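You operate a simulated robot arm through the tools that you are given. There is no shell and no other tool.

The job below is to be done with a simulated two-armed robot. You get a single attempt, and the scene is never put back.

Task
Wipe up the spill, dry your hands on the towel, then switch the wash breaker on.
Fine: use the grey cloth and put it back. What is to be rubbed or washed off counts as gone when no trace of it is left.

It is judged by the outcome, as a careful person would: the job done as asked, and still so three seconds after it is handed in. It fails if anything else is knocked over, pushed out of place, dropped, spilled or broken. Flat cloth is picked up by pressing the open fingertips on it (5 to 10 N) and closing them slowly along it; thin cloth reads only 2 to 8 mm in the jaws.

Robot
Two 7-joint arms with fingered hands on one trunk that stands fixed in place. Base frame: the origin is at the foot of the trunk, x ahead of it, y to its left, z up; the work surface is at about z = 0.88. Lengths are in m, angles in degrees, forces in N, time in s.
The left shoulder is at [0.2, 0.135, 0.945], the right one opposite. Each reaches about 0.885 m from its shoulder. Payload 4 kg a hand.
The tool frame of a hand sits at the grasp point between the pads (the TCP): z along the fingers, y along the line on which they close. The tips reach 0.025 m beyond it. The gripper opens to 0.088 m; its body begins 0.029 m behind the TCP. The gripper is a hand of 4 fingers: y runs from the thumb to the fingers, the wrist lies at [-0.013, -0.106, -0.174] in the tool frame, and closing takes about 1.5 s.
Orientation is that of the tool frame in the base frame, as [roll, pitch, yaw] about the fixed x, y, z axes, in that order (R = Rz(yaw) Ry(pitch) Rx(roll)). With the fingers straight down and the wrist toward the robot, the tool's x, y and z point along [0, 1, 0], [1, 0, 0] and [0, 0, -1] of the base frame.

Tools
- The arms move only by the tool nudge_tool. It takes "left_motion", "right_motion" or both (then of equal length, played together; a hand with none holds still); each is a list of rows, each a list of 3 entries, a list of its own where there are three numbers: the shift along the base's x, y, z in m, then the turn, a rotation vector about the base's x, y, z in rad, then the opening, from 0 (shut) to 1 (fully open). In form: [[[tx, ty, tz], [ax, ay, az], hand], ...]. A call has 1 to 20 rows; each row shifts and turns the commanded pose from where the row before left it. Each row takes 0.2 s and may step no farther than 0.05 m and 8.6 degrees from the row before; otherwise, or with a gripper value out of range, the whole call is refused. A pose out of reach is approached as far as the arm can. The call stops where the force on the tool passes 40 N (or 10 N more than at its start, if that is more) or the arm is blocked; 0.2 s more then pass. The fingers move at their own pace (about 0.153 m/s each) and stop on an object; they squeeze with about 32 N. The grip force told is the motor's: it shows also when the fingers shut on nothing. Time passes only in rows, and 0.2 s behind the last, so rows that do not move let the fingers close. The reply holds the time, the measured pose of the TCP, the force on the tool along the base axes, the opening and the grip force, in the units named above and with some noise, with the torque about the TCP (base axes, N m) and any sound that the robot's microphone picked up.
- Cameras (640 x 400 px; columns grow to the right, rows downward): "scene" is now at [0.1403, -0.0458, 1.5684]; the picture's right is [-0.50, -0.87, 0.00], its down [-0.47, 0.27, -0.84] and it looks along [0.73, -0.42, -0.54] (base axes); focal length 214 px, centre (320, 200). "left" rides on the left gripper at [-0.064, -0.083, -0.098] in its tool frame; the picture's right is [-0.62, -0.37, 0.69], its down [0.71, -0.63, 0.30] and it looks along [0.32, 0.68, 0.65] (tool axes); focal length 265 px, centre (320, 200). "right" rides on the right gripper at [0.064, -0.083, -0.098] in its tool frame; the picture's right is [-0.62, 0.37, -0.69], its down [-0.71, -0.63, 0.30] and it looks along [-0.32, 0.68, 0.65] (tool axes); focal length 265 px, centre (320, 200). There is no depth. A picture from a camera that has moved, and an enlarged one, comes with that camera's place and axes in the base frame and with its lens.
- get_image(camera): a new picture of that camera. It takes no simulated time.
- move_column(by): slides the trunk up (or, below 0, down) by that many m; the arms and the scene camera ride with it, the base frame stays. It gives what a move gives, with no picture.
- preshape(shape, hand): the hand has 4 fingers and takes this shape, open, in about a second: jaw (thumb against the fingers, like two jaws); tri (thumb and two fingers); tip (a fingertip pinch); poke (one finger out to press); point (the index stretched); flat (the hand flat); cup (the hand cupped); fist (a fist). The gripper value then closes the fingers along that shape, each until it touches; the sizes above hold for jaw. It gives what a move gives, with no picture.
- aim_head(pan, tilt): turns the head with the scene camera to pan (to the left, within 97 degrees either way) and tilt (down, from -29 to 69), counted from straight ahead of the robot. It gives what a move gives.
- enlarge(camera, box): a new picture of the part [left, top, right, bottom] of that camera's present view, enlarged. It takes no simulated time.
- sign_off(): hands the job in; it is judged then, once.

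Nothing tells you positions but the pictures and the camera data. Unless the task says otherwise, let go and move clear before handing in.

The tools are called after "Call:" as name(argument=value, ...) on one line, values as JSON. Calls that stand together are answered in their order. nudge_tool: Moves the arms, as the interface text tells. Its arguments: {"type":"object","properties":{"left_motion":{"type":"array","items":{"type":"array"}},"right_motion":{"type":"array","items":{"type":"array"}}},"required":[]} The other tools are called the same way: move_column (by) moves the trunk up or down; preshape (shape, hand) gives the hand a shape; aim_head (pan, tilt) turns the head that bears the scene camera; get_image (camera) takes a picture; enlarge (camera, box) takes an enlarged picture of a part of a camera's view; sign_off () hands the job in.

At the start:

```text
clock: 0.0
left_eef_pos: [0.6122, 0.1996, 1.3698]
left_orientation: [180.0, 0.0, 89.9]
left_ft_force: [-0.4, -0.3, -0.1]
left_ft_torque: [0.02, -0.03, -0.01]
left_finger_gap: 0.0875
left_gripper_force: 0.0
left_shape: jaw
right_eef_pos: [0.4337, -0.306, 1.3796]
right_orientation: [180.0, 0.0, 90.0]
right_ft_force: [0.3, 0.4, 0.0]
right_ft_torque: [-0.01, 0.0, -0.01]
right_finger_gap: 0.0876
right_gripper_force: 0.1
right_shape: jaw
trunk travel left (down, up): [-0.55, 0.22]
head pan, tilt (commanded): [-29.7, 32.7]
```

scene: 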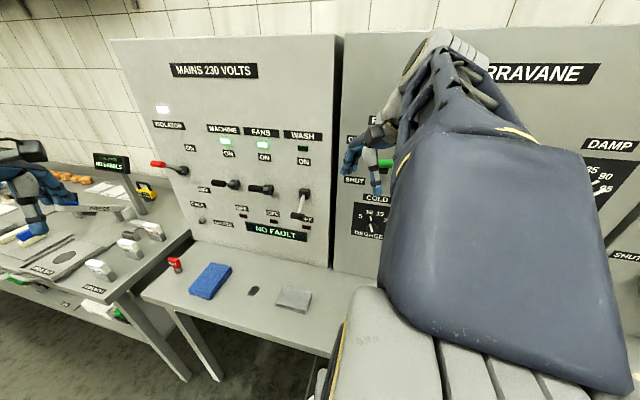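
right: 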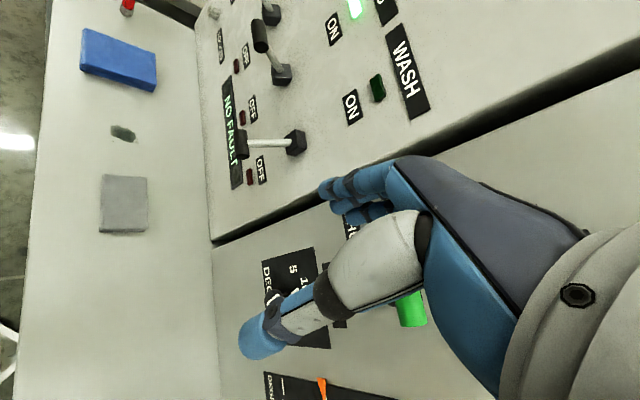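
left: 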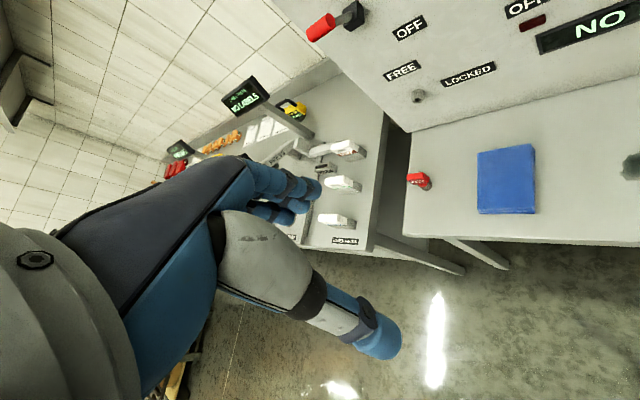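

I see a table with a blue folded cloth (towel), a small dark spill and a grey cloth in front of a mains panel with a WASH breaker that is down (off). I'll look closer before moving anything.

Call:
enlarge(camera="scene", box=[140, 240, 340, 365])

Call:
enlarge(camera="scene", box=[140, 90, 340, 250])

Call:
enlarge(camera="right", box=[40, 0, 340, 260])

```text
3.20 times, centred on (240, 302) of scene
camera zoom: at [0.1403, -0.0458, 1.5684], right [-0.5, -0.87, 0.0], down [-0.47, 0.27, -0.84], along [0.73, -0.42, -0.54], focal length 686 px, centre (576, -128)
```

zoom: 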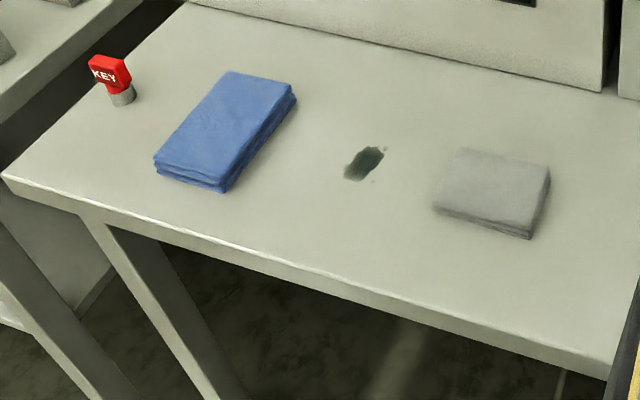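

```text
2.50 times, centred on (240, 170) of scene
camera zoom: at [0.1403, -0.0458, 1.5684], right [-0.5, -0.87, 0.0], down [-0.47, 0.27, -0.84], along [0.73, -0.42, -0.54], focal length 536 px, centre (520, 275)
```

zoom: 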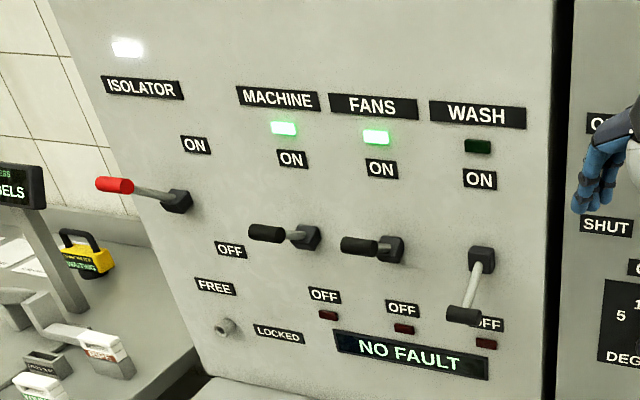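

```text
1.54 times, centred on (190, 130) of right
camera zoom: at [0.3496, -0.2435, 1.4802], right [0.37, -0.62, 0.69], down [-0.63, -0.71, -0.3], along [0.68, -0.32, -0.65], focal length 408 px, centre (520, 308)
```

zoom: 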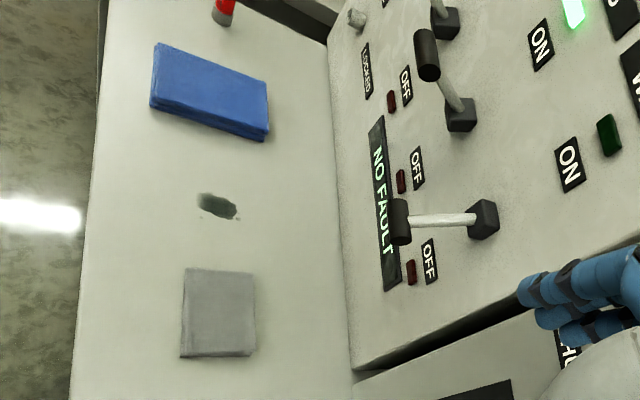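

The panel stands at about 45° to the robot. I put the grey cloth at about (0.55, -0.18), the spill at (0.665, -0.07), the towel at (0.76, 0.05) and the wash lever handle at (0.615, -0.24, 1.18). I'll first move the right hand away from the panel and turn it square to the table, and aim the head at the table.

Call:
nudge_tool(right_motion=[[[0.008, 0.033, 0], [0, 0, -0.131], 1], [[0.008, 0.033, 0], [0, 0, -0.131], 1], [[0.008, 0.033, 0], [0, 0, -0.131], 1], [[0.008, 0.033, 0], [0, 0, -0.131], 1], [[0.008, 0.033, 0], [0, 0, -0.131], 1], [[0.008, 0.033, 0], [0, 0, -0.131], 1]])

Call:
aim_head(pan=-18, tilt=45)

Call:
get_image(camera="scene")

Call:
get_image(camera="right")

```text
clock: 1.6
left_eef_pos: [0.6137, 0.2002, 1.3699]
left_orientation: [180.0, 0.0, 89.9]
left_ft_force: [-0.4, -0.5, -0.5]
left_ft_torque: [-0.01, 0.04, 0.02]
left_finger_gap: 0.0878
left_gripper_force: 0.1
left_shape: jaw
right_eef_pos: [0.498, -0.1244, 1.3646]
right_orientation: [-175.4, 0.3, 44.6]
right_ft_force: [0.6, -0.5, 0.6]
right_ft_torque: [-0.02, 0.01, 0.02]
right_finger_gap: 0.0873
right_gripper_force: 0.0
right_shape: jaw
trunk travel left (down, up): [-0.55, 0.22]
head pan, tilt (commanded): [-29.7, 32.7]
stopped in row 6 (right hand): the arm was blocked; the commanded pose is now the measured one
```

```text
clock: 2.3
left_eef_pos: [0.6134, 0.2, 1.3692]
left_orientation: [179.9, 0.0, 90.0]
left_ft_force: [-0.1, -0.3, -0.3]
left_ft_torque: [0.01, -0.01, -0.04]
left_finger_gap: 0.0876
left_gripper_force: 0.1
left_shape: jaw
right_eef_pos: [0.4972, -0.1241, 1.365]
right_orientation: [-175.4, 0.3, 44.6]
right_ft_force: [0.0, 0.4, 0.7]
right_ft_torque: [0.02, 0.01, -0.02]
right_finger_gap: 0.0877
right_gripper_force: 0.1
right_shape: jaw
trunk travel left (down, up): [-0.55, 0.22]
head pan, tilt (commanded): [-18.0, 45.0]
```

```text
taken
camera scene: at [0.1402, -0.0268, 1.55], right [-0.31, -0.95, 0.0], down [-0.67, 0.22, -0.71], along [0.67, -0.22, -0.71], focal length 214 px, centre (320, 200)
```

scene: 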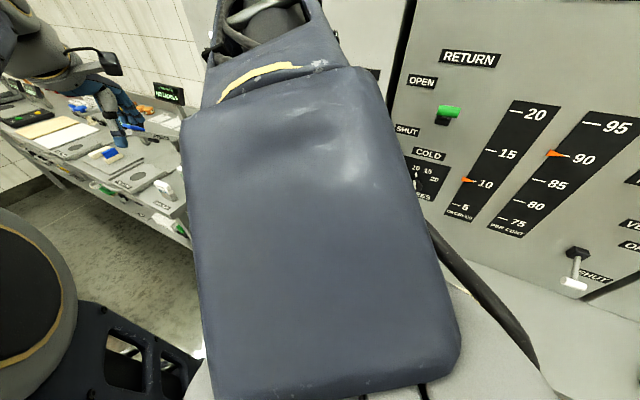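

```text
taken
camera right: at [0.4902, -0.0261, 1.47], right [-0.14, -0.73, 0.66], down [-0.97, -0.04, -0.25], along [0.21, -0.68, -0.71], focal length 265 px, centre (320, 200)
```

right: 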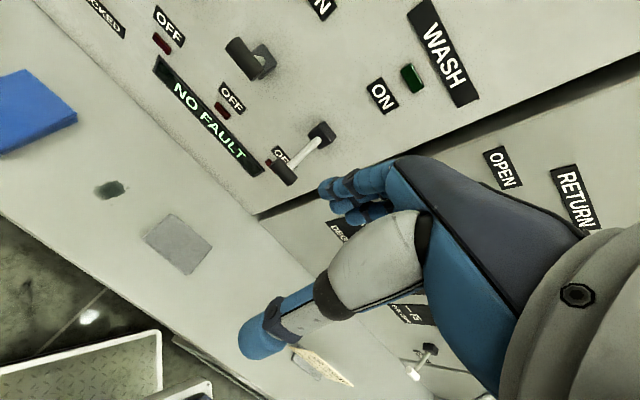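

The right arm was blocked near the end of that move, probably by a joint limit close to the head. There is clear space to the levers, so I'll descend here, where the arm has more freedom.

Call:
nudge_tool(right_motion=[[[0, 0, -0.03], [0, 0, 0], 1], [[0, 0, -0.04], [0, 0, 0], 1], [[0, 0, -0.04], [0, 0, 0], 1], [[0, 0, -0.04], [0, 0, 0], 1], [[0, 0, -0.04], [0, 0, 0], 1]])

Call:
get_image(camera="scene")

Call:
get_image(camera="right")

```text
clock: 3.5
left_eef_pos: [0.6128, 0.1995, 1.3699]
left_orientation: [-180.0, 0.0, 90.0]
left_ft_force: [0.7, 0.5, -0.3]
left_ft_torque: [0.01, -0.02, -0.02]
left_finger_gap: 0.0874
left_gripper_force: 0.1
left_shape: jaw
right_eef_pos: [0.4996, -0.1479, 1.1728]
right_orientation: [-174.4, 0.2, 40.3]
right_ft_force: [-0.3, 0.3, -0.4]
right_ft_torque: [0.01, -0.01, 0.02]
right_finger_gap: 0.0881
right_gripper_force: 0.0
right_shape: jaw
trunk travel left (down, up): [-0.55, 0.22]
head pan, tilt (commanded): [-18.0, 45.0]
```

```text
taken
camera scene: at [0.1401, -0.0267, 1.55], right [-0.31, -0.95, 0.0], down [-0.67, 0.22, -0.71], along [0.67, -0.22, -0.71], focal length 214 px, centre (320, 200)
```

scene: 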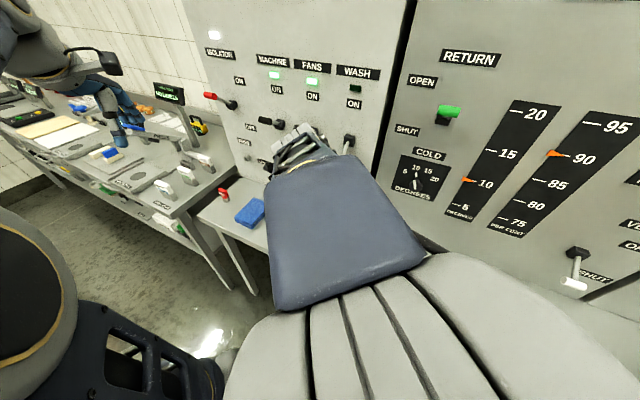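

```text
taken
camera right: at [0.5012, -0.0509, 1.2787], right [-0.19, -0.73, 0.66], down [-0.97, 0.04, -0.24], along [0.15, -0.68, -0.72], focal length 265 px, centre (320, 200)
```

right: 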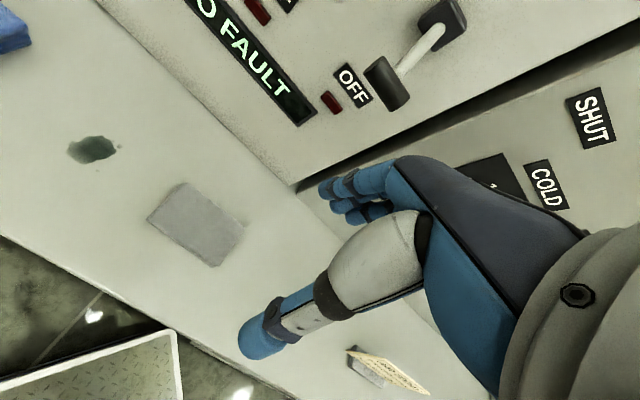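

The arm is straining at this yaw: its pose has drifted by about 2 cm and 5°. I'll turn the hand the other way, to yaw 135°, so the fingers close along the long side of the cloth. That should suit the right arm better.

Call:
nudge_tool(right_motion=[[[0, 0, 0], [-0.057, -0.057, 0], 1], [[0, 0, 0], [0, 0, 0.14], 1], [[0, 0, 0], [0, 0, 0.14], 1], [[0, 0, 0], [0, 0, 0.14], 1], [[0, 0, 0], [0, 0, 0.14], 1], [[0, 0, 0], [0, 0, 0.14], 1], [[0, 0, 0], [0, 0, 0.14], 1]])

Call:
get_image(camera="scene")

Call:
get_image(camera="right")

```text
clock: 4.3
left_eef_pos: [0.6128, 0.2002, 1.3692]
left_orientation: [179.9, 0.0, 89.9]
left_ft_force: [0.4, -0.2, -1.0]
left_ft_torque: [-0.01, 0.02, -0.01]
left_finger_gap: 0.0878
left_gripper_force: 0.0
left_shape: jaw
right_eef_pos: [0.4991, -0.1825, 1.1626]
right_orientation: [-177.1, 0.4, 46.9]
right_ft_force: [0.7, -0.4, 0.0]
right_ft_torque: [0.0, 0.0, 0.03]
right_finger_gap: 0.0875
right_gripper_force: 0.1
right_shape: jaw
trunk travel left (down, up): [-0.55, 0.22]
head pan, tilt (commanded): [-18.0, 45.0]
stopped in row 3 (right hand): the arm was blocked; the commanded pose is now the measured one
```

```text
taken
camera scene: at [0.1401, -0.0267, 1.55], right [-0.31, -0.95, 0.0], down [-0.67, 0.22, -0.71], along [0.67, -0.22, -0.71], focal length 214 px, centre (320, 200)
```

scene: 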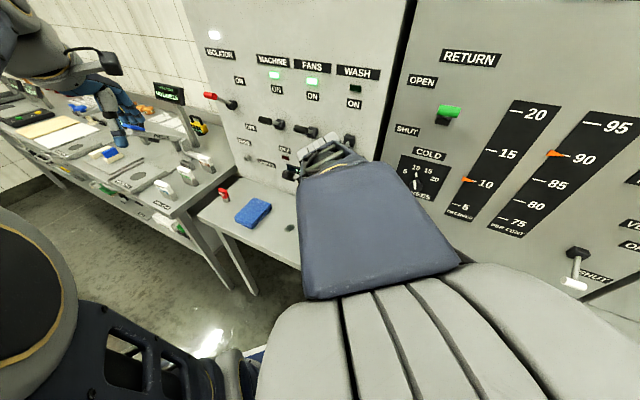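

```text
taken
camera right: at [0.4857, -0.0831, 1.2655], right [-0.13, -0.72, 0.68], down [-0.96, -0.08, -0.27], along [0.25, -0.68, -0.69], focal length 265 px, centre (320, 200)
```

right: 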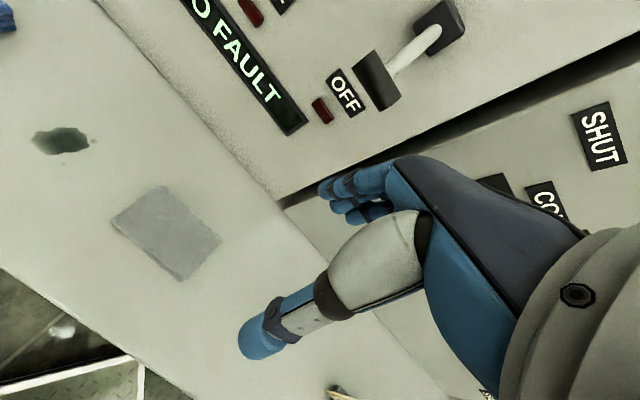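

The right arm is folded too tightly to work this close to its shoulder. The left arm suits this table's 45° layout much better, so I'll park the right arm near its starting pose and use the left.

Call:
nudge_tool(right_motion=[[[-0.01, -0.005, 0.04], [0, 0, 0], 1], [[-0.01, -0.005, 0.04], [0, 0, 0.1], 1], [[-0.01, -0.01, 0.04], [0, 0, 0.1], 1], [[-0.01, -0.01, 0.04], [0, 0, 0.1], 1], [[-0.01, -0.015, 0.04], [0, 0, 0.1], 1], [[-0.01, -0.02, 0.015], [0, 0, 0.1], 1], [[-0.005, -0.025, 0], [0, 0, 0.1], 1], [[-0.005, -0.025, 0], [0, 0, 0.1], 1]])

Call:
get_image(camera="scene")

```text
clock: 6.1
left_eef_pos: [0.6132, 0.2007, 1.3701]
left_orientation: [-180.0, 0.0, 90.0]
left_ft_force: [0.3, 0.3, -0.4]
left_ft_torque: [-0.03, -0.02, -0.01]
left_finger_gap: 0.0876
left_gripper_force: 0.0
left_shape: jaw
right_eef_pos: [0.4297, -0.2963, 1.378]
right_orientation: [-177.2, 0.5, 87.3]
right_ft_force: [0.8, 0.1, -0.5]
right_ft_torque: [-0.03, 0.0, 0.02]
right_finger_gap: 0.088
right_gripper_force: 0.0
right_shape: jaw
trunk travel left (down, up): [-0.55, 0.22]
head pan, tilt (commanded): [-18.0, 45.0]
```

```text
taken
camera scene: at [0.1401, -0.0265, 1.55], right [-0.31, -0.95, 0.0], down [-0.67, 0.22, -0.71], along [0.67, -0.22, -0.71], focal length 214 px, centre (320, 200)
```

scene: 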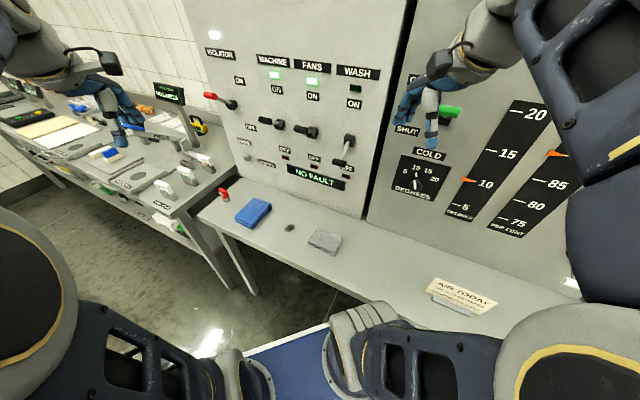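

The right arm is parked clear, and the view of the table is open. Next I'll bring the left hand over in front of the grey cloth, turning it to yaw 45°.

Call:
nudge_tool(left_motion=[[[-0.014, -0.037, -0.015], [0, 0, -0.098], 1], [[-0.014, -0.037, -0.015], [0, 0, -0.098], 1], [[-0.014, -0.037, -0.015], [0, 0, -0.098], 1], [[-0.014, -0.037, -0.015], [0, 0, -0.098], 1], [[-0.014, -0.037, -0.015], [0, 0, -0.098], 1], [[-0.014, -0.037, -0.015], [0, 0, -0.098], 1], [[-0.014, -0.037, -0.015], [0, 0, -0.098], 1], [[-0.014, -0.037, -0.015], [0, 0, -0.098], 1]])

Call:
get_image(camera="scene")

Call:
get_image(camera="left")

```text
clock: 7.9
left_eef_pos: [0.5028, -0.0974, 1.2505]
left_orientation: [180.0, 0.0, 45.1]
left_ft_force: [-0.3, 0.6, 0.1]
left_ft_torque: [0.01, 0.0, 0.0]
left_finger_gap: 0.0875
left_gripper_force: 0.0
left_shape: jaw
right_eef_pos: [0.4289, -0.2966, 1.379]
right_orientation: [-177.3, 0.4, 87.2]
right_ft_force: [-0.4, -0.1, 0.6]
right_ft_torque: [-0.05, -0.04, 0.0]
right_finger_gap: 0.0879
right_gripper_force: 0.1
right_shape: jaw
trunk travel left (down, up): [-0.55, 0.22]
head pan, tilt (commanded): [-18.0, 45.0]
```

```text
taken
camera scene: at [0.1401, -0.0265, 1.55], right [-0.31, -0.95, 0.0], down [-0.67, 0.22, -0.71], along [0.67, -0.22, -0.71], focal length 214 px, centre (320, 200)
```

scene: 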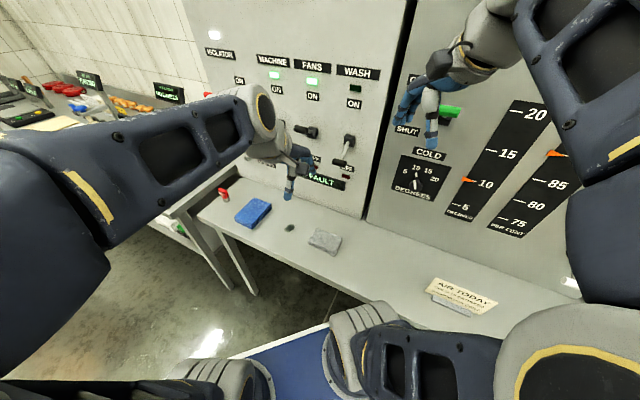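

```text
taken
camera left: at [0.3983, -0.0829, 1.3479], right [-0.7, -0.18, -0.69], down [0.06, 0.95, -0.3], along [0.71, -0.25, -0.65], focal length 265 px, centre (320, 200)
```

left: 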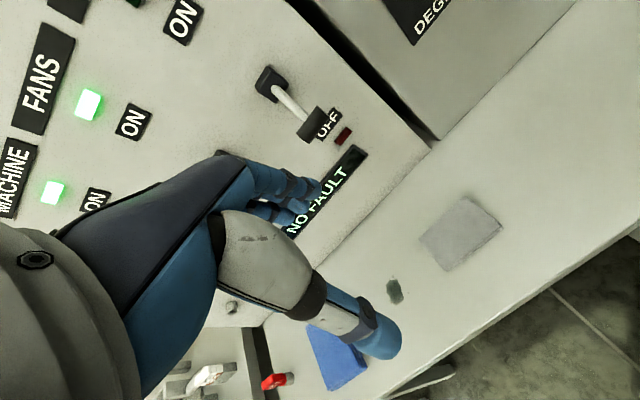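

The left arm reaches this pose cleanly. I'll zoom in on the cloth and the spill to locate them more exactly.

Call:
enlarge(camera="left", box=[360, 170, 520, 320])

Call:
enlarge(camera="scene", box=[200, 170, 380, 290])

```text
2.67 times, centred on (440, 245) of left
camera zoom: at [0.3983, -0.0829, 1.3479], right [-0.7, -0.18, -0.69], down [0.06, 0.95, -0.3], along [0.71, -0.25, -0.65], focal length 708 px, centre (0, 80)
```

zoom: 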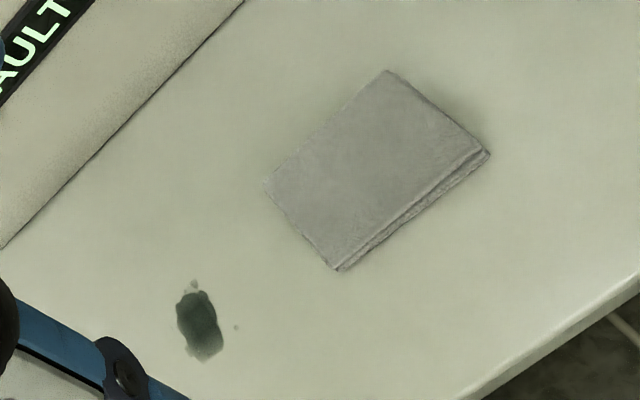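

```text
3.33 times, centred on (290, 230) of scene
camera zoom: at [0.1401, -0.0265, 1.55], right [-0.31, -0.95, 0.0], down [-0.67, 0.22, -0.71], along [0.67, -0.22, -0.71], focal length 715 px, centre (420, 100)
```

zoom: 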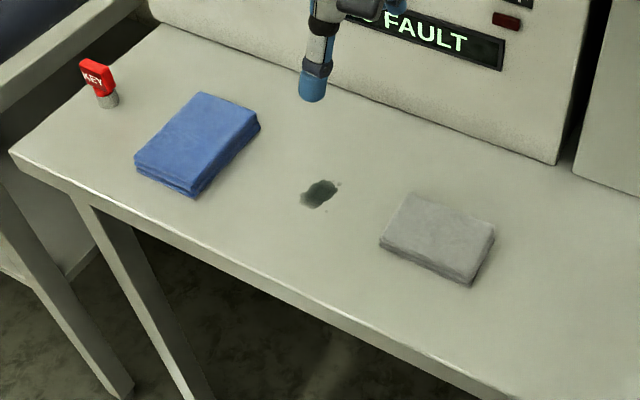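

Refined positions: the cloth centre is at about (0.552, -0.183), about 0.105 × 0.073 m. The spill covers s 0.39–0.435 and d 0.49–0.545, where s runs along the panel and d into it. I'll lower the left hand in front of the cloth, then move it over the top with the jaw partly closed.

Call:
nudge_tool(left_motion=[[[0, 0, -0.04], [0, 0, 0], 0.8], [[0, 0, -0.04], [0, 0, 0], 0.6], [[0, 0, -0.04], [0, 0, 0], 0.5], [[0, 0, -0.04], [0, 0, 0], 0.5], [[0, 0, -0.04], [0, 0, 0], 0.5], [[0, 0, -0.04], [0, 0, 0], 0.5], [[0.012, -0.021, 0], [0, 0, 0], 0.5], [[0.012, -0.021, 0], [0, 0, 0], 0.5], [[0.012, -0.021, 0], [0, 0, 0], 0.5], [[0.013, -0.022, 0], [0, 0, 0], 0.5]])

Call:
get_image(camera="scene")

Call:
get_image(camera="left")

Call:
get_image(camera="right")

```text
clock: 10.1
left_eef_pos: [0.5513, -0.1795, 1.0098]
left_orientation: [180.0, 0.0, 45.0]
left_ft_force: [-0.6, 0.4, 0.3]
left_ft_torque: [-0.01, 0.0, 0.03]
left_finger_gap: 0.0442
left_gripper_force: 0.1
left_shape: jaw
right_eef_pos: [0.4289, -0.2966, 1.3776]
right_orientation: [-177.3, 0.4, 87.3]
right_ft_force: [-0.5, 1.0, -0.5]
right_ft_torque: [0.01, 0.0, 0.0]
right_finger_gap: 0.088
right_gripper_force: 0.0
right_shape: jaw
trunk travel left (down, up): [-0.55, 0.22]
head pan, tilt (commanded): [-18.0, 45.0]
```

```text
taken
camera scene: at [0.14, -0.0266, 1.55], right [-0.31, -0.95, 0.0], down [-0.67, 0.22, -0.71], along [0.67, -0.22, -0.71], focal length 214 px, centre (320, 200)
```

scene: 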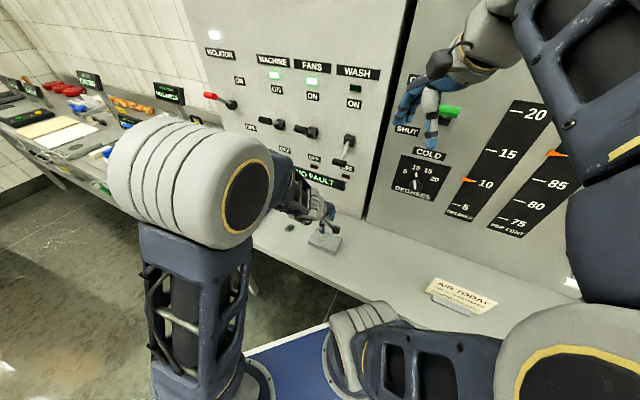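

```text
taken
camera left: at [0.4464, -0.1678, 1.1076], right [-0.7, -0.18, -0.69], down [0.06, 0.95, -0.3], along [0.71, -0.25, -0.65], focal length 265 px, centre (320, 200)
```

left: 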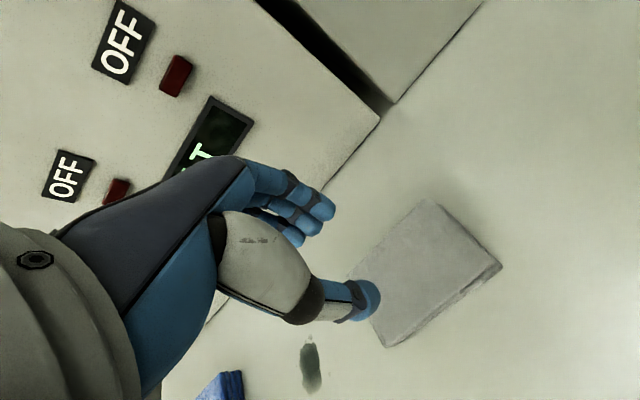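

```text
taken
camera right: at [0.3531, -0.2287, 1.4804], right [0.37, -0.63, 0.68], down [-0.68, -0.68, -0.27], along [0.63, -0.36, -0.68], focal length 265 px, centre (320, 200)
```

right: 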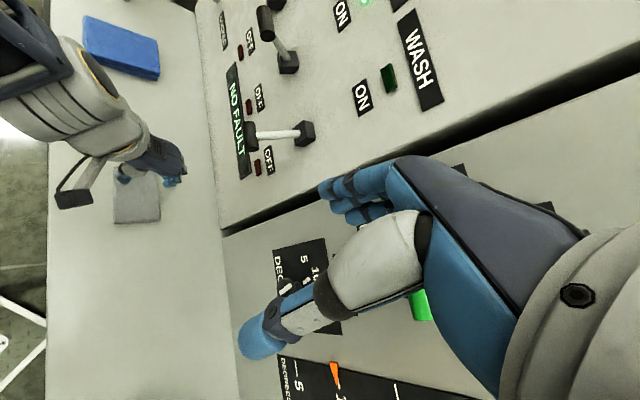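

Call:
enlarge(camera="right", box=[50, 100, 230, 250])

Call:
enlarge(camera="left", box=[200, 140, 520, 380])

```text
2.67 times, centred on (140, 175) of right
camera zoom: at [0.3531, -0.2287, 1.4804], right [0.37, -0.63, 0.68], down [-0.68, -0.68, -0.27], along [0.63, -0.36, -0.68], focal length 708 px, centre (800, 267)
```

zoom: 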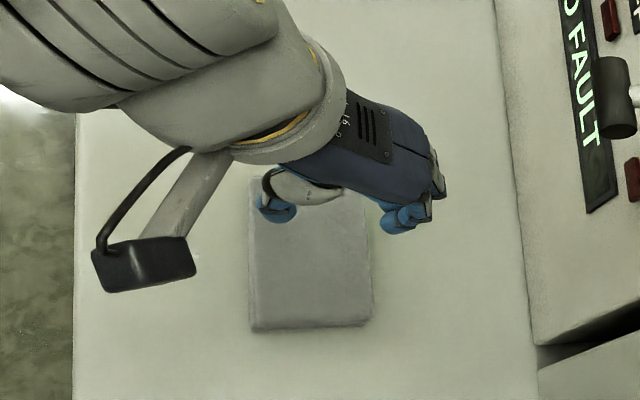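

```text
1.67 times, centred on (360, 260) of left
camera zoom: at [0.4464, -0.1678, 1.1076], right [-0.7, -0.18, -0.69], down [0.06, 0.95, -0.3], along [0.71, -0.25, -0.65], focal length 442 px, centre (253, 100)
```

zoom: 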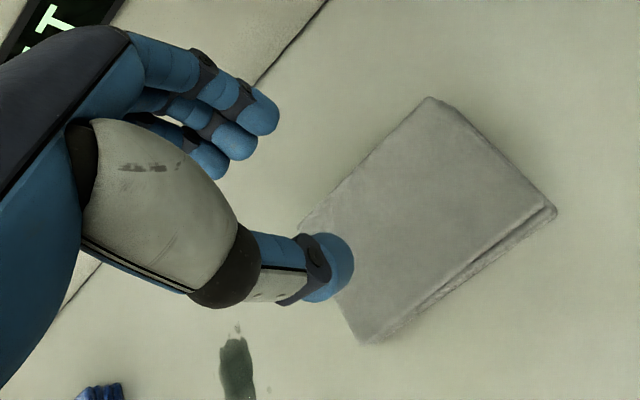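

The projected landing point lies within about 1 cm of the cloth centre. I'll descend to just above the cloth, then feel for contact in small steps.

Call:
nudge_tool(left_motion=[[[0, -0.003, -0.03], [0, 0, 0], 0.5], [[0, 0, -0.03], [0, 0, 0], 0.5], [[0, 0, -0.01], [0, 0, 0], 0.5], [[0, 0, -0.004], [0, 0, 0], 0.5]])

Call:
enlarge(camera="left", box=[200, 140, 520, 380])

Call:
enlarge(camera="right", box=[50, 100, 230, 250])

```text
clock: 11.1
left_eef_pos: [0.5516, -0.183, 0.9354]
left_orientation: [180.0, 0.0, 45.0]
left_ft_force: [0.2, -0.6, -0.2]
left_ft_torque: [0.02, 0.02, -0.01]
left_finger_gap: 0.0442
left_gripper_force: 0.1
left_shape: jaw
right_eef_pos: [0.4288, -0.296, 1.3776]
right_orientation: [-177.4, 0.4, 87.2]
right_ft_force: [0.0, -0.9, -0.7]
right_ft_torque: [-0.02, -0.01, -0.02]
right_finger_gap: 0.0879
right_gripper_force: 0.1
right_shape: jaw
trunk travel left (down, up): [-0.55, 0.22]
head pan, tilt (commanded): [-18.0, 45.0]
```

```text
1.67 times, centred on (360, 260) of left
camera zoom: at [0.4469, -0.1706, 1.034], right [-0.7, -0.18, -0.69], down [0.06, 0.95, -0.3], along [0.71, -0.25, -0.65], focal length 442 px, centre (253, 100)
```

zoom: 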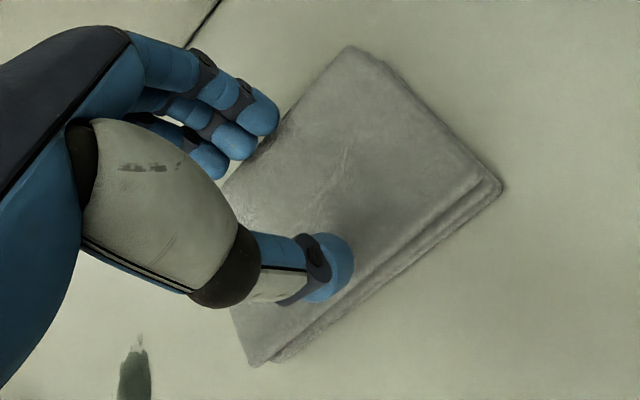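

```text
2.67 times, centred on (140, 175) of right
camera zoom: at [0.3532, -0.2288, 1.4803], right [0.37, -0.63, 0.68], down [-0.68, -0.68, -0.27], along [0.63, -0.36, -0.68], focal length 708 px, centre (800, 267)
```

zoom: 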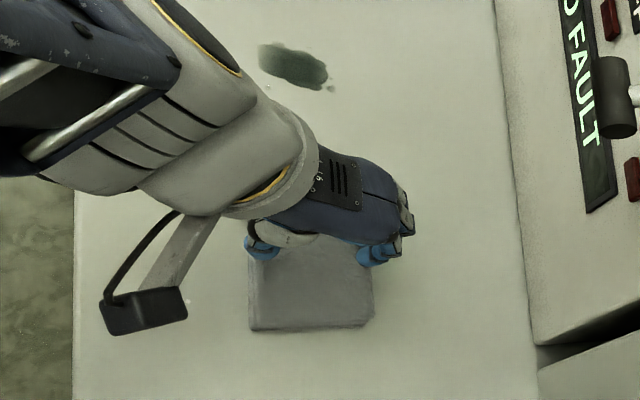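

The far fingers would land right on the cloth's far edge, so I'll narrow the jaw to about 3 cm and shift slightly off the panel before pressing.

Call:
nudge_tool(left_motion=[[[-0.002, 0.002, 0], [0, 0, 0], 0.36], [[0, 0, -0.002], [0, 0, 0], 0.36], [[0, 0, -0.003], [0, 0, 0], 0.36], [[0, 0, -0.003], [0, 0, 0], 0.36]])

Call:
enlarge(camera="left", box=[200, 140, 520, 380])

```text
clock: 12.1
left_eef_pos: [0.5495, -0.1832, 0.9283]
left_orientation: [179.8, 0.1, 45.1]
left_ft_force: [-1.3, 0.4, 14.3]
left_ft_torque: [0.14, 0.2, 0.01]
left_finger_gap: 0.0327
left_gripper_force: 0.2
left_shape: jaw
right_eef_pos: [0.4293, -0.2965, 1.3787]
right_orientation: [-177.3, 0.3, 87.2]
right_ft_force: [0.7, 0.0, 0.1]
right_ft_torque: [0.01, 0.04, -0.03]
right_finger_gap: 0.088
right_gripper_force: 0.1
right_shape: jaw
trunk travel left (down, up): [-0.55, 0.22]
head pan, tilt (commanded): [-18.0, 45.0]
```

```text
1.67 times, centred on (360, 260) of left
camera zoom: at [0.4448, -0.1687, 1.0275], right [-0.7, -0.18, -0.69], down [0.06, 0.95, -0.31], along [0.71, -0.25, -0.65], focal length 442 px, centre (253, 100)
```

zoom: 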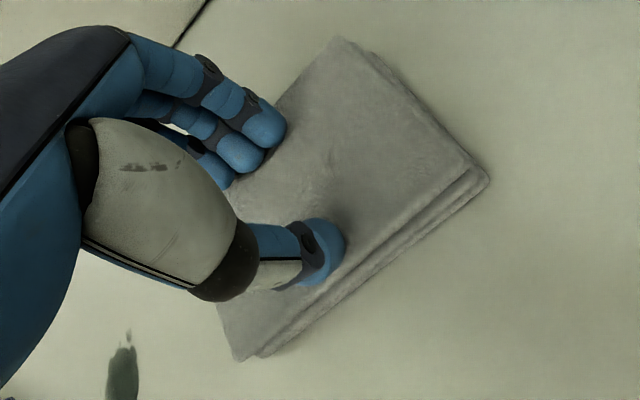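

Contact reads 14 N, a little above the target. I'll ease up by 1 mm and start closing slowly along the cloth.

Call:
nudge_tool(left_motion=[[[0, 0, -0.0], [0, 0, 0], 0.36], [[0, 0, 0.0012], [0, 0, 0], 0.36], [[0, 0, 0], [0, 0, 0], 0.33], [[0, 0, 0], [0, 0, 0], 0.3], [[0, 0, 0], [0, 0, 0], 0.27]])

```text
clock: 13.3
left_eef_pos: [0.5491, -0.1816, 0.9295]
left_orientation: [-180.0, 0.1, 45.1]
left_ft_force: [0.7, -0.5, 5.0]
left_ft_torque: [0.0, 0.01, -0.01]
left_finger_gap: 0.0237
left_gripper_force: 0.1
left_shape: jaw
right_eef_pos: [0.4294, -0.2961, 1.3786]
right_orientation: [-177.3, 0.4, 87.2]
right_ft_force: [0.2, 0.1, -0.2]
right_ft_torque: [0.01, 0.02, 0.02]
right_finger_gap: 0.0878
right_gripper_force: 0.0
right_shape: jaw
trunk travel left (down, up): [-0.55, 0.22]
head pan, tilt (commanded): [-18.0, 45.0]
```

The force is 5 N now; I'll add a touch of pressure and keep closing slowly.

Call:
nudge_tool(left_motion=[[[0, 0, -0.0005], [0, 0, 0], 0.25], [[0, 0, 0], [0, 0, 0], 0.22], [[0, 0, 0], [0, 0, 0], 0.19], [[0, 0, 0], [0, 0, 0], 0.16], [[0, 0, 0], [0, 0, 0], 0.13]])

Call:
enlarge(camera="left", box=[200, 140, 520, 380])

```text
clock: 14.5
left_eef_pos: [0.5491, -0.1821, 0.9295]
left_orientation: [179.9, -0.1, 45.1]
left_ft_force: [0.2, -0.8, 7.3]
left_ft_torque: [-0.05, 0.02, 0.01]
left_finger_gap: 0.0119
left_gripper_force: 0.0
left_shape: jaw
right_eef_pos: [0.429, -0.2965, 1.3782]
right_orientation: [-177.4, 0.3, 87.2]
right_ft_force: [-0.3, 0.6, -1.0]
right_ft_torque: [-0.02, -0.01, 0.0]
right_finger_gap: 0.088
right_gripper_force: 0.1
right_shape: jaw
trunk travel left (down, up): [-0.55, 0.22]
head pan, tilt (commanded): [-18.0, 45.0]
```

```text
1.67 times, centred on (360, 260) of left
camera zoom: at [0.4444, -0.1687, 1.0273], right [-0.7, -0.18, -0.69], down [0.06, 0.95, -0.31], along [0.71, -0.25, -0.65], focal length 442 px, centre (253, 100)
```

zoom: 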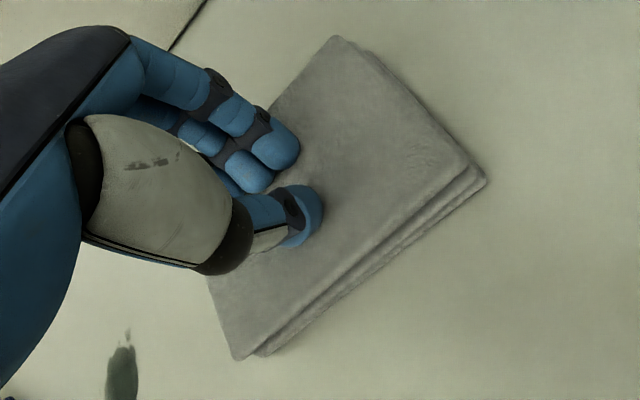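

Call:
nudge_tool(left_motion=[[[0, 0, 0], [0, 0, 0], 0.1], [[0, 0, 0], [0, 0, 0], 0.07], [[0, 0, 0], [0, 0, 0], 0.04], [[0, 0, 0], [0, 0, 0], 0.02], [[0, 0, 0], [0, 0, 0], 0], [[0, 0, 0], [0, 0, 0], 0], [[0, 0, 0], [0, 0, 0], 0], [[0, 0, 0], [0, 0, 0], 0], [[0, 0, 0], [0, 0, 0], 0]])

Call:
enlarge(camera="left", box=[200, 140, 520, 380])

```text
clock: 16.5
left_eef_pos: [0.5495, -0.1818, 0.9279]
left_orientation: [-179.9, 0.0, 45.0]
left_ft_force: [-0.1, 0.6, -0.6]
left_ft_torque: [-0.01, 0.02, 0.0]
left_finger_gap: 0.0002
left_gripper_force: 32.5
left_shape: jaw
right_eef_pos: [0.4294, -0.2965, 1.3789]
right_orientation: [-177.3, 0.3, 87.3]
right_ft_force: [-0.9, 0.8, -0.2]
right_ft_torque: [-0.01, 0.0, 0.01]
right_finger_gap: 0.0878
right_gripper_force: 0.0
right_shape: jaw
trunk travel left (down, up): [-0.55, 0.22]
head pan, tilt (commanded): [-18.0, 45.0]
```

```text
1.67 times, centred on (360, 260) of left
camera zoom: at [0.4443, -0.1685, 1.0268], right [-0.7, -0.18, -0.69], down [0.06, 0.95, -0.3], along [0.71, -0.25, -0.65], focal length 442 px, centre (253, 100)
```

zoom: 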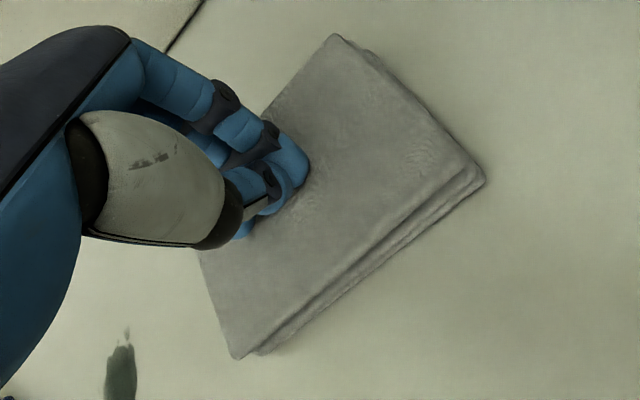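

The jaw shut to 0.2 mm with no contact force, so the pinch slipped off as the tips rose at the end. I'll lift slightly, reopen, and try again with the downward pressure held through the whole closing.

Call:
nudge_tool(left_motion=[[[0, 0, 0.008], [0, 0, 0], 0], [[0, 0, 0], [0, 0, 0], 0.2], [[0, 0, 0], [0, 0, 0], 0.42], [[0, 0, 0], [0, 0, 0], 0.42], [[0, 0, -0.005], [0, 0, 0], 0.42], [[0, 0, -0.0025], [0, 0, 0], 0.42], [[0, 0, -0.002], [0, 0, 0], 0.42]])

Call:
enlarge(camera="left", box=[200, 140, 520, 380])

```text
clock: 18.1
left_eef_pos: [0.549, -0.1828, 0.9287]
left_orientation: [179.7, 0.1, 45.3]
left_ft_force: [-0.6, 1.9, 25.1]
left_ft_torque: [0.27, 0.35, 0.0]
left_finger_gap: 0.0382
left_gripper_force: 0.1
left_shape: jaw
right_eef_pos: [0.4286, -0.2967, 1.3793]
right_orientation: [-177.2, 0.3, 87.3]
right_ft_force: [-0.1, -0.1, -1.0]
right_ft_torque: [-0.03, -0.04, 0.0]
right_finger_gap: 0.0881
right_gripper_force: 0.0
right_shape: jaw
trunk travel left (down, up): [-0.55, 0.22]
head pan, tilt (commanded): [-18.0, 45.0]
```

```text
1.67 times, centred on (360, 260) of left
camera zoom: at [0.4446, -0.1688, 1.0271], right [-0.7, -0.18, -0.69], down [0.06, 0.95, -0.31], along [0.72, -0.25, -0.65], focal length 442 px, centre (253, 100)
```

zoom: 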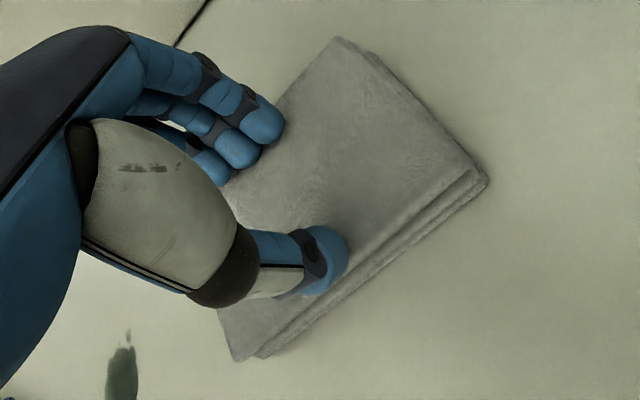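

The force is 25 N with the jaw wider, because the tips reach lower when open. I'll back off 2 mm and close slowly, adding depth as the tips come together.

Call:
nudge_tool(left_motion=[[[0, 0, 0.0018], [0, 0, 0], 0.42], [[0, 0, 0], [0, 0, 0], 0.39], [[0, 0, 0], [0, 0, 0], 0.36], [[0, 0, 0], [0, 0, 0], 0.33], [[0, 0, 0], [0, 0, 0], 0.3], [[0, 0, -0.0003], [0, 0, 0], 0.27], [[0, 0, 0], [0, 0, 0], 0.24], [[0, 0, -0.0003], [0, 0, 0], 0.21], [[0, 0, 0], [0, 0, 0], 0.18], [[0, 0, 0], [0, 0, 0], 0.15]])

```text
clock: 20.3
left_eef_pos: [0.549, -0.1813, 0.9285]
left_orientation: [179.9, 0.0, 45.2]
left_ft_force: [0.4, 0.2, 13.5]
left_ft_torque: [-0.02, -0.03, 0.0]
left_finger_gap: 0.0143
left_gripper_force: 0.1
left_shape: jaw
right_eef_pos: [0.4287, -0.2963, 1.3785]
right_orientation: [-177.3, 0.4, 87.3]
right_ft_force: [0.0, -0.4, -0.3]
right_ft_torque: [0.02, -0.01, 0.01]
right_finger_gap: 0.0879
right_gripper_force: 0.0
right_shape: jaw
trunk travel left (down, up): [-0.55, 0.22]
head pan, tilt (commanded): [-18.0, 45.0]
```

Call:
nudge_tool(left_motion=[[[0, 0, 0.0004], [0, 0, 0], 0.13], [[0, 0, 0], [0, 0, 0], 0.11], [[0, 0, 0], [0, 0, 0], 0.09], [[0, 0, 0], [0, 0, 0], 0.07]])

```text
clock: 21.3
left_eef_pos: [0.5492, -0.1824, 0.9291]
left_orientation: [-180.0, 0.0, 45.0]
left_ft_force: [0.9, -1.0, 13.0]
left_ft_torque: [-0.08, 0.05, -0.01]
left_finger_gap: 0.0071
left_gripper_force: 0.1
left_shape: jaw
right_eef_pos: [0.4286, -0.2974, 1.3782]
right_orientation: [-177.3, 0.5, 87.1]
right_ft_force: [0.5, -0.9, 0.7]
right_ft_torque: [0.0, -0.01, 0.01]
right_finger_gap: 0.088
right_gripper_force: 0.1
right_shape: jaw
trunk travel left (down, up): [-0.55, 0.22]
head pan, tilt (commanded): [-18.0, 45.0]
```

Call:
enlarge(camera="left", box=[240, 180, 440, 330])

Call:
enlarge(camera="right", box=[80, 130, 200, 230])

```text
2.67 times, centred on (340, 255) of left
camera zoom: at [0.4444, -0.1681, 1.0267], right [-0.7, -0.18, -0.69], down [0.06, 0.95, -0.3], along [0.71, -0.25, -0.65], focal length 708 px, centre (267, 53)
```

zoom: 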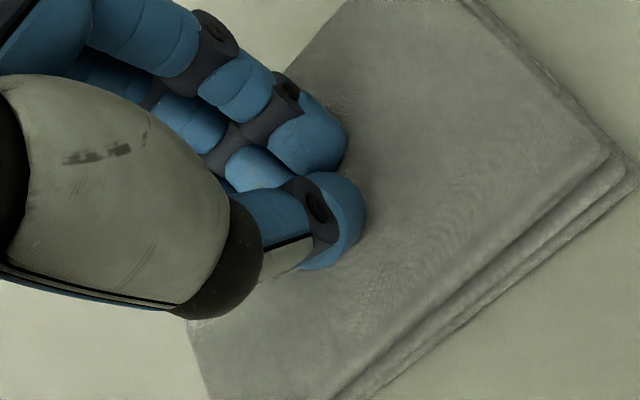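

```text
4.00 times, centred on (140, 180) of right
camera zoom: at [0.353, -0.2288, 1.4805], right [0.37, -0.63, 0.68], down [-0.68, -0.68, -0.27], along [0.63, -0.36, -0.68], focal length 1062 px, centre (1040, 280)
```

zoom: 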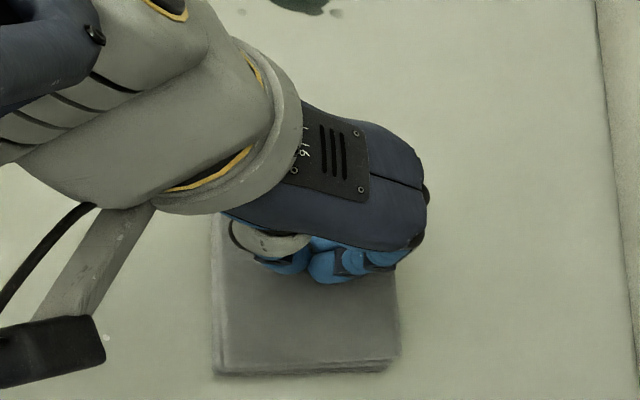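

The force is 13 N at a 7 mm gap; I'll ease to under 10 N and finish closing, keeping a little depth so the tips don't lift off.

Call:
nudge_tool(left_motion=[[[0, 0, 0.0004], [0, 0, 0], 0.06], [[0, 0, 0], [0, 0, 0], 0.05], [[0, 0, 0], [0, 0, 0], 0.04]])

Call:
nudge_tool(left_motion=[[[0, 0, 0], [0, 0, 0], 0.03], [[0, 0, 0], [0, 0, 0], 0.02]])

```text
clock: 22.1
left_eef_pos: [0.5497, -0.182, 0.93]
left_orientation: [180.0, 0.0, 45.1]
left_ft_force: [1.8, -1.5, 10.2]
left_ft_torque: [-0.07, -0.02, 0.02]
left_finger_gap: 0.0042
left_gripper_force: 0.1
left_shape: jaw
right_eef_pos: [0.4288, -0.2957, 1.3777]
right_orientation: [-177.3, 0.4, 87.2]
right_ft_force: [0.3, 0.8, 0.1]
right_ft_torque: [0.0, 0.01, -0.02]
right_finger_gap: 0.088
right_gripper_force: 0.0
right_shape: jaw
trunk travel left (down, up): [-0.55, 0.22]
head pan, tilt (commanded): [-18.0, 45.0]
```

```text
clock: 22.7
left_eef_pos: [0.5486, -0.1813, 0.9304]
left_orientation: [-180.0, -0.1, 45.1]
left_ft_force: [1.1, -1.2, 13.2]
left_ft_torque: [-0.09, 0.0, 0.01]
left_finger_gap: 0.0025
left_gripper_force: 0.0
left_shape: jaw
right_eef_pos: [0.429, -0.2967, 1.3782]
right_orientation: [-177.3, 0.4, 87.2]
right_ft_force: [-0.3, 0.4, -0.8]
right_ft_torque: [-0.01, -0.01, 0.0]
right_finger_gap: 0.0877
right_gripper_force: 0.1
right_shape: jaw
trunk travel left (down, up): [-0.55, 0.22]
head pan, tilt (commanded): [-18.0, 45.0]
```

Call:
nudge_tool(left_motion=[[[0, 0, 0.0003], [0, 0, 0], 0.01], [[0, 0, 0], [0, 0, 0], 0], [[0, 0, 0], [0, 0, 0], 0], [[0, 0, 0], [0, 0, 0], 0]])

Call:
enlarge(camera="left", box=[240, 180, 440, 330])

```text
clock: 23.7
left_eef_pos: [0.549, -0.1814, 0.9295]
left_orientation: [179.9, 0.0, 45.2]
left_ft_force: [-0.2, 0.4, 0.1]
left_ft_torque: [0.04, -0.03, -0.01]
left_finger_gap: 0.0009
left_gripper_force: 31.3
left_shape: jaw
right_eef_pos: [0.4288, -0.2952, 1.3777]
right_orientation: [-177.3, 0.4, 87.2]
right_ft_force: [-0.2, 0.6, 0.1]
right_ft_torque: [0.01, -0.02, 0.01]
right_finger_gap: 0.0877
right_gripper_force: 0.1
right_shape: jaw
trunk travel left (down, up): [-0.55, 0.22]
head pan, tilt (commanded): [-18.0, 45.0]
```

```text
2.67 times, centred on (340, 255) of left
camera zoom: at [0.4443, -0.1681, 1.0272], right [-0.7, -0.18, -0.69], down [0.06, 0.95, -0.3], along [0.71, -0.25, -0.65], focal length 708 px, centre (267, 53)
```

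zoom: 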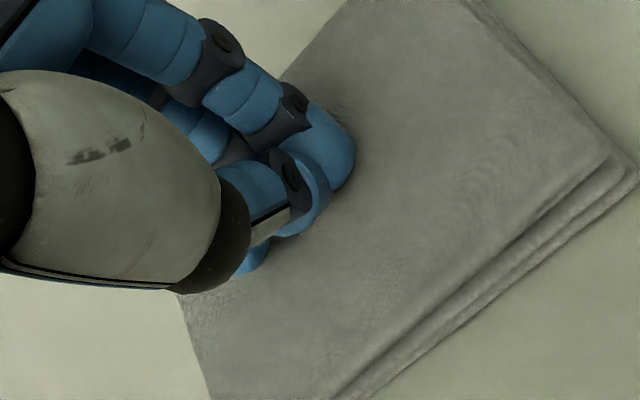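

The gap reads 0.9 mm, which is probably another miss. I'll raise the hand 2 cm to check whether the cloth follows.

Call:
nudge_tool(left_motion=[[[0, 0, 0.01], [0, 0, 0], 0], [[0, 0, 0.01], [0, 0, 0], 0]])

Call:
enlarge(camera="left", box=[200, 140, 520, 380])

```text
clock: 24.3
left_eef_pos: [0.5479, -0.1822, 0.9485]
left_orientation: [-180.0, 0.1, 45.1]
left_ft_force: [0.8, -0.2, 0.2]
left_ft_torque: [-0.05, 0.04, -0.01]
left_finger_gap: 0.0008
left_gripper_force: 31.9
left_shape: jaw
right_eef_pos: [0.4283, -0.2977, 1.3774]
right_orientation: [-177.2, 0.4, 87.2]
right_ft_force: [0.6, 1.1, -0.1]
right_ft_torque: [0.0, -0.05, -0.02]
right_finger_gap: 0.0876
right_gripper_force: 0.0
right_shape: jaw
trunk travel left (down, up): [-0.55, 0.22]
head pan, tilt (commanded): [-18.0, 45.0]
```

```text
1.67 times, centred on (360, 260) of left
camera zoom: at [0.444, -0.1685, 1.0472], right [-0.7, -0.18, -0.69], down [0.06, 0.95, -0.3], along [0.71, -0.25, -0.65], focal length 442 px, centre (253, 100)
```

zoom: 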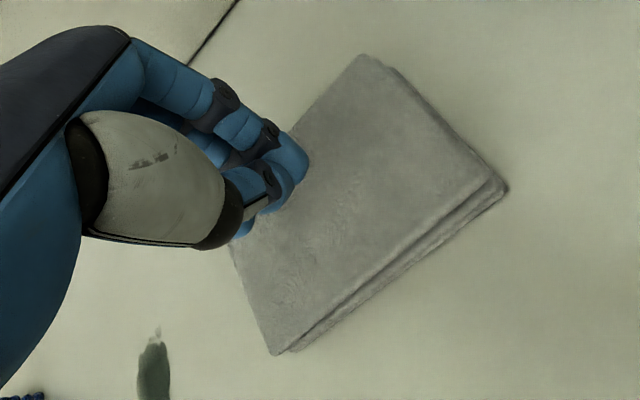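

The cloth stayed on the table, so the top pinch isn't working on this folded pad. It is about 7 cm wide and 2 cm thick and fits inside the open jaw (8.8 cm), so I'll try gripping it across its short side.

Call:
nudge_tool(left_motion=[[[0, 0, 0.015], [0, 0, 0], 0], [[0.006, 0, 0], [0, 0, 0], 0.3], [[0, 0, 0], [0, 0, 0], 0.6], [[0, 0, 0], [0, 0, 0], 1], [[0, 0, 0], [0, 0, 0], 1], [[0, 0, 0], [0, 0, 0], 1]])

Call:
enlarge(camera="left", box=[200, 140, 520, 380])

Call:
enlarge(camera="right", box=[80, 130, 200, 230])

```text
clock: 25.7
left_eef_pos: [0.5546, -0.182, 0.9641]
left_orientation: [180.0, -0.1, 45.1]
left_ft_force: [-0.1, -0.2, 0.1]
left_ft_torque: [-0.03, 0.01, -0.03]
left_finger_gap: 0.0879
left_gripper_force: 0.0
left_shape: jaw
right_eef_pos: [0.4285, -0.2964, 1.3788]
right_orientation: [-177.2, 0.4, 87.3]
right_ft_force: [-0.2, -0.4, 0.8]
right_ft_torque: [-0.01, 0.02, 0.0]
right_finger_gap: 0.0879
right_gripper_force: 0.1
right_shape: jaw
trunk travel left (down, up): [-0.55, 0.22]
head pan, tilt (commanded): [-18.0, 45.0]
```

```text
1.67 times, centred on (360, 260) of left
camera zoom: at [0.4505, -0.1685, 1.0619], right [-0.7, -0.18, -0.69], down [0.06, 0.95, -0.3], along [0.71, -0.25, -0.65], focal length 442 px, centre (253, 100)
```

zoom: 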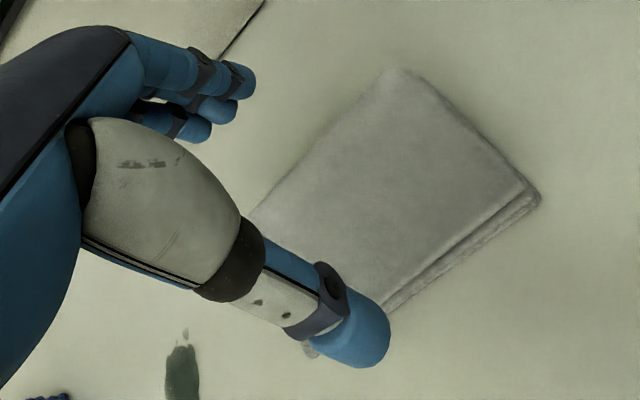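

```text
4.00 times, centred on (140, 180) of right
camera zoom: at [0.3532, -0.2289, 1.4803], right [0.37, -0.63, 0.68], down [-0.68, -0.68, -0.27], along [0.63, -0.36, -0.68], focal length 1062 px, centre (1040, 280)
```

zoom: 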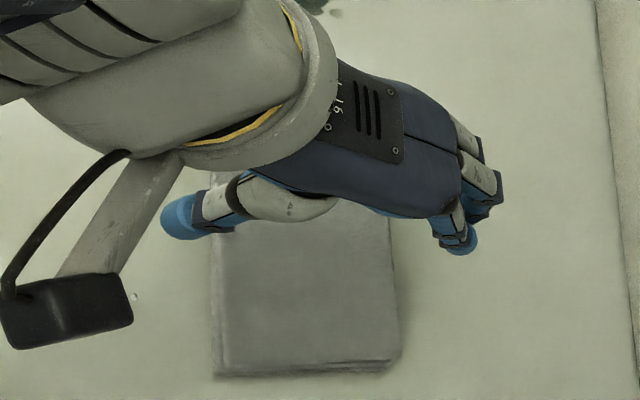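

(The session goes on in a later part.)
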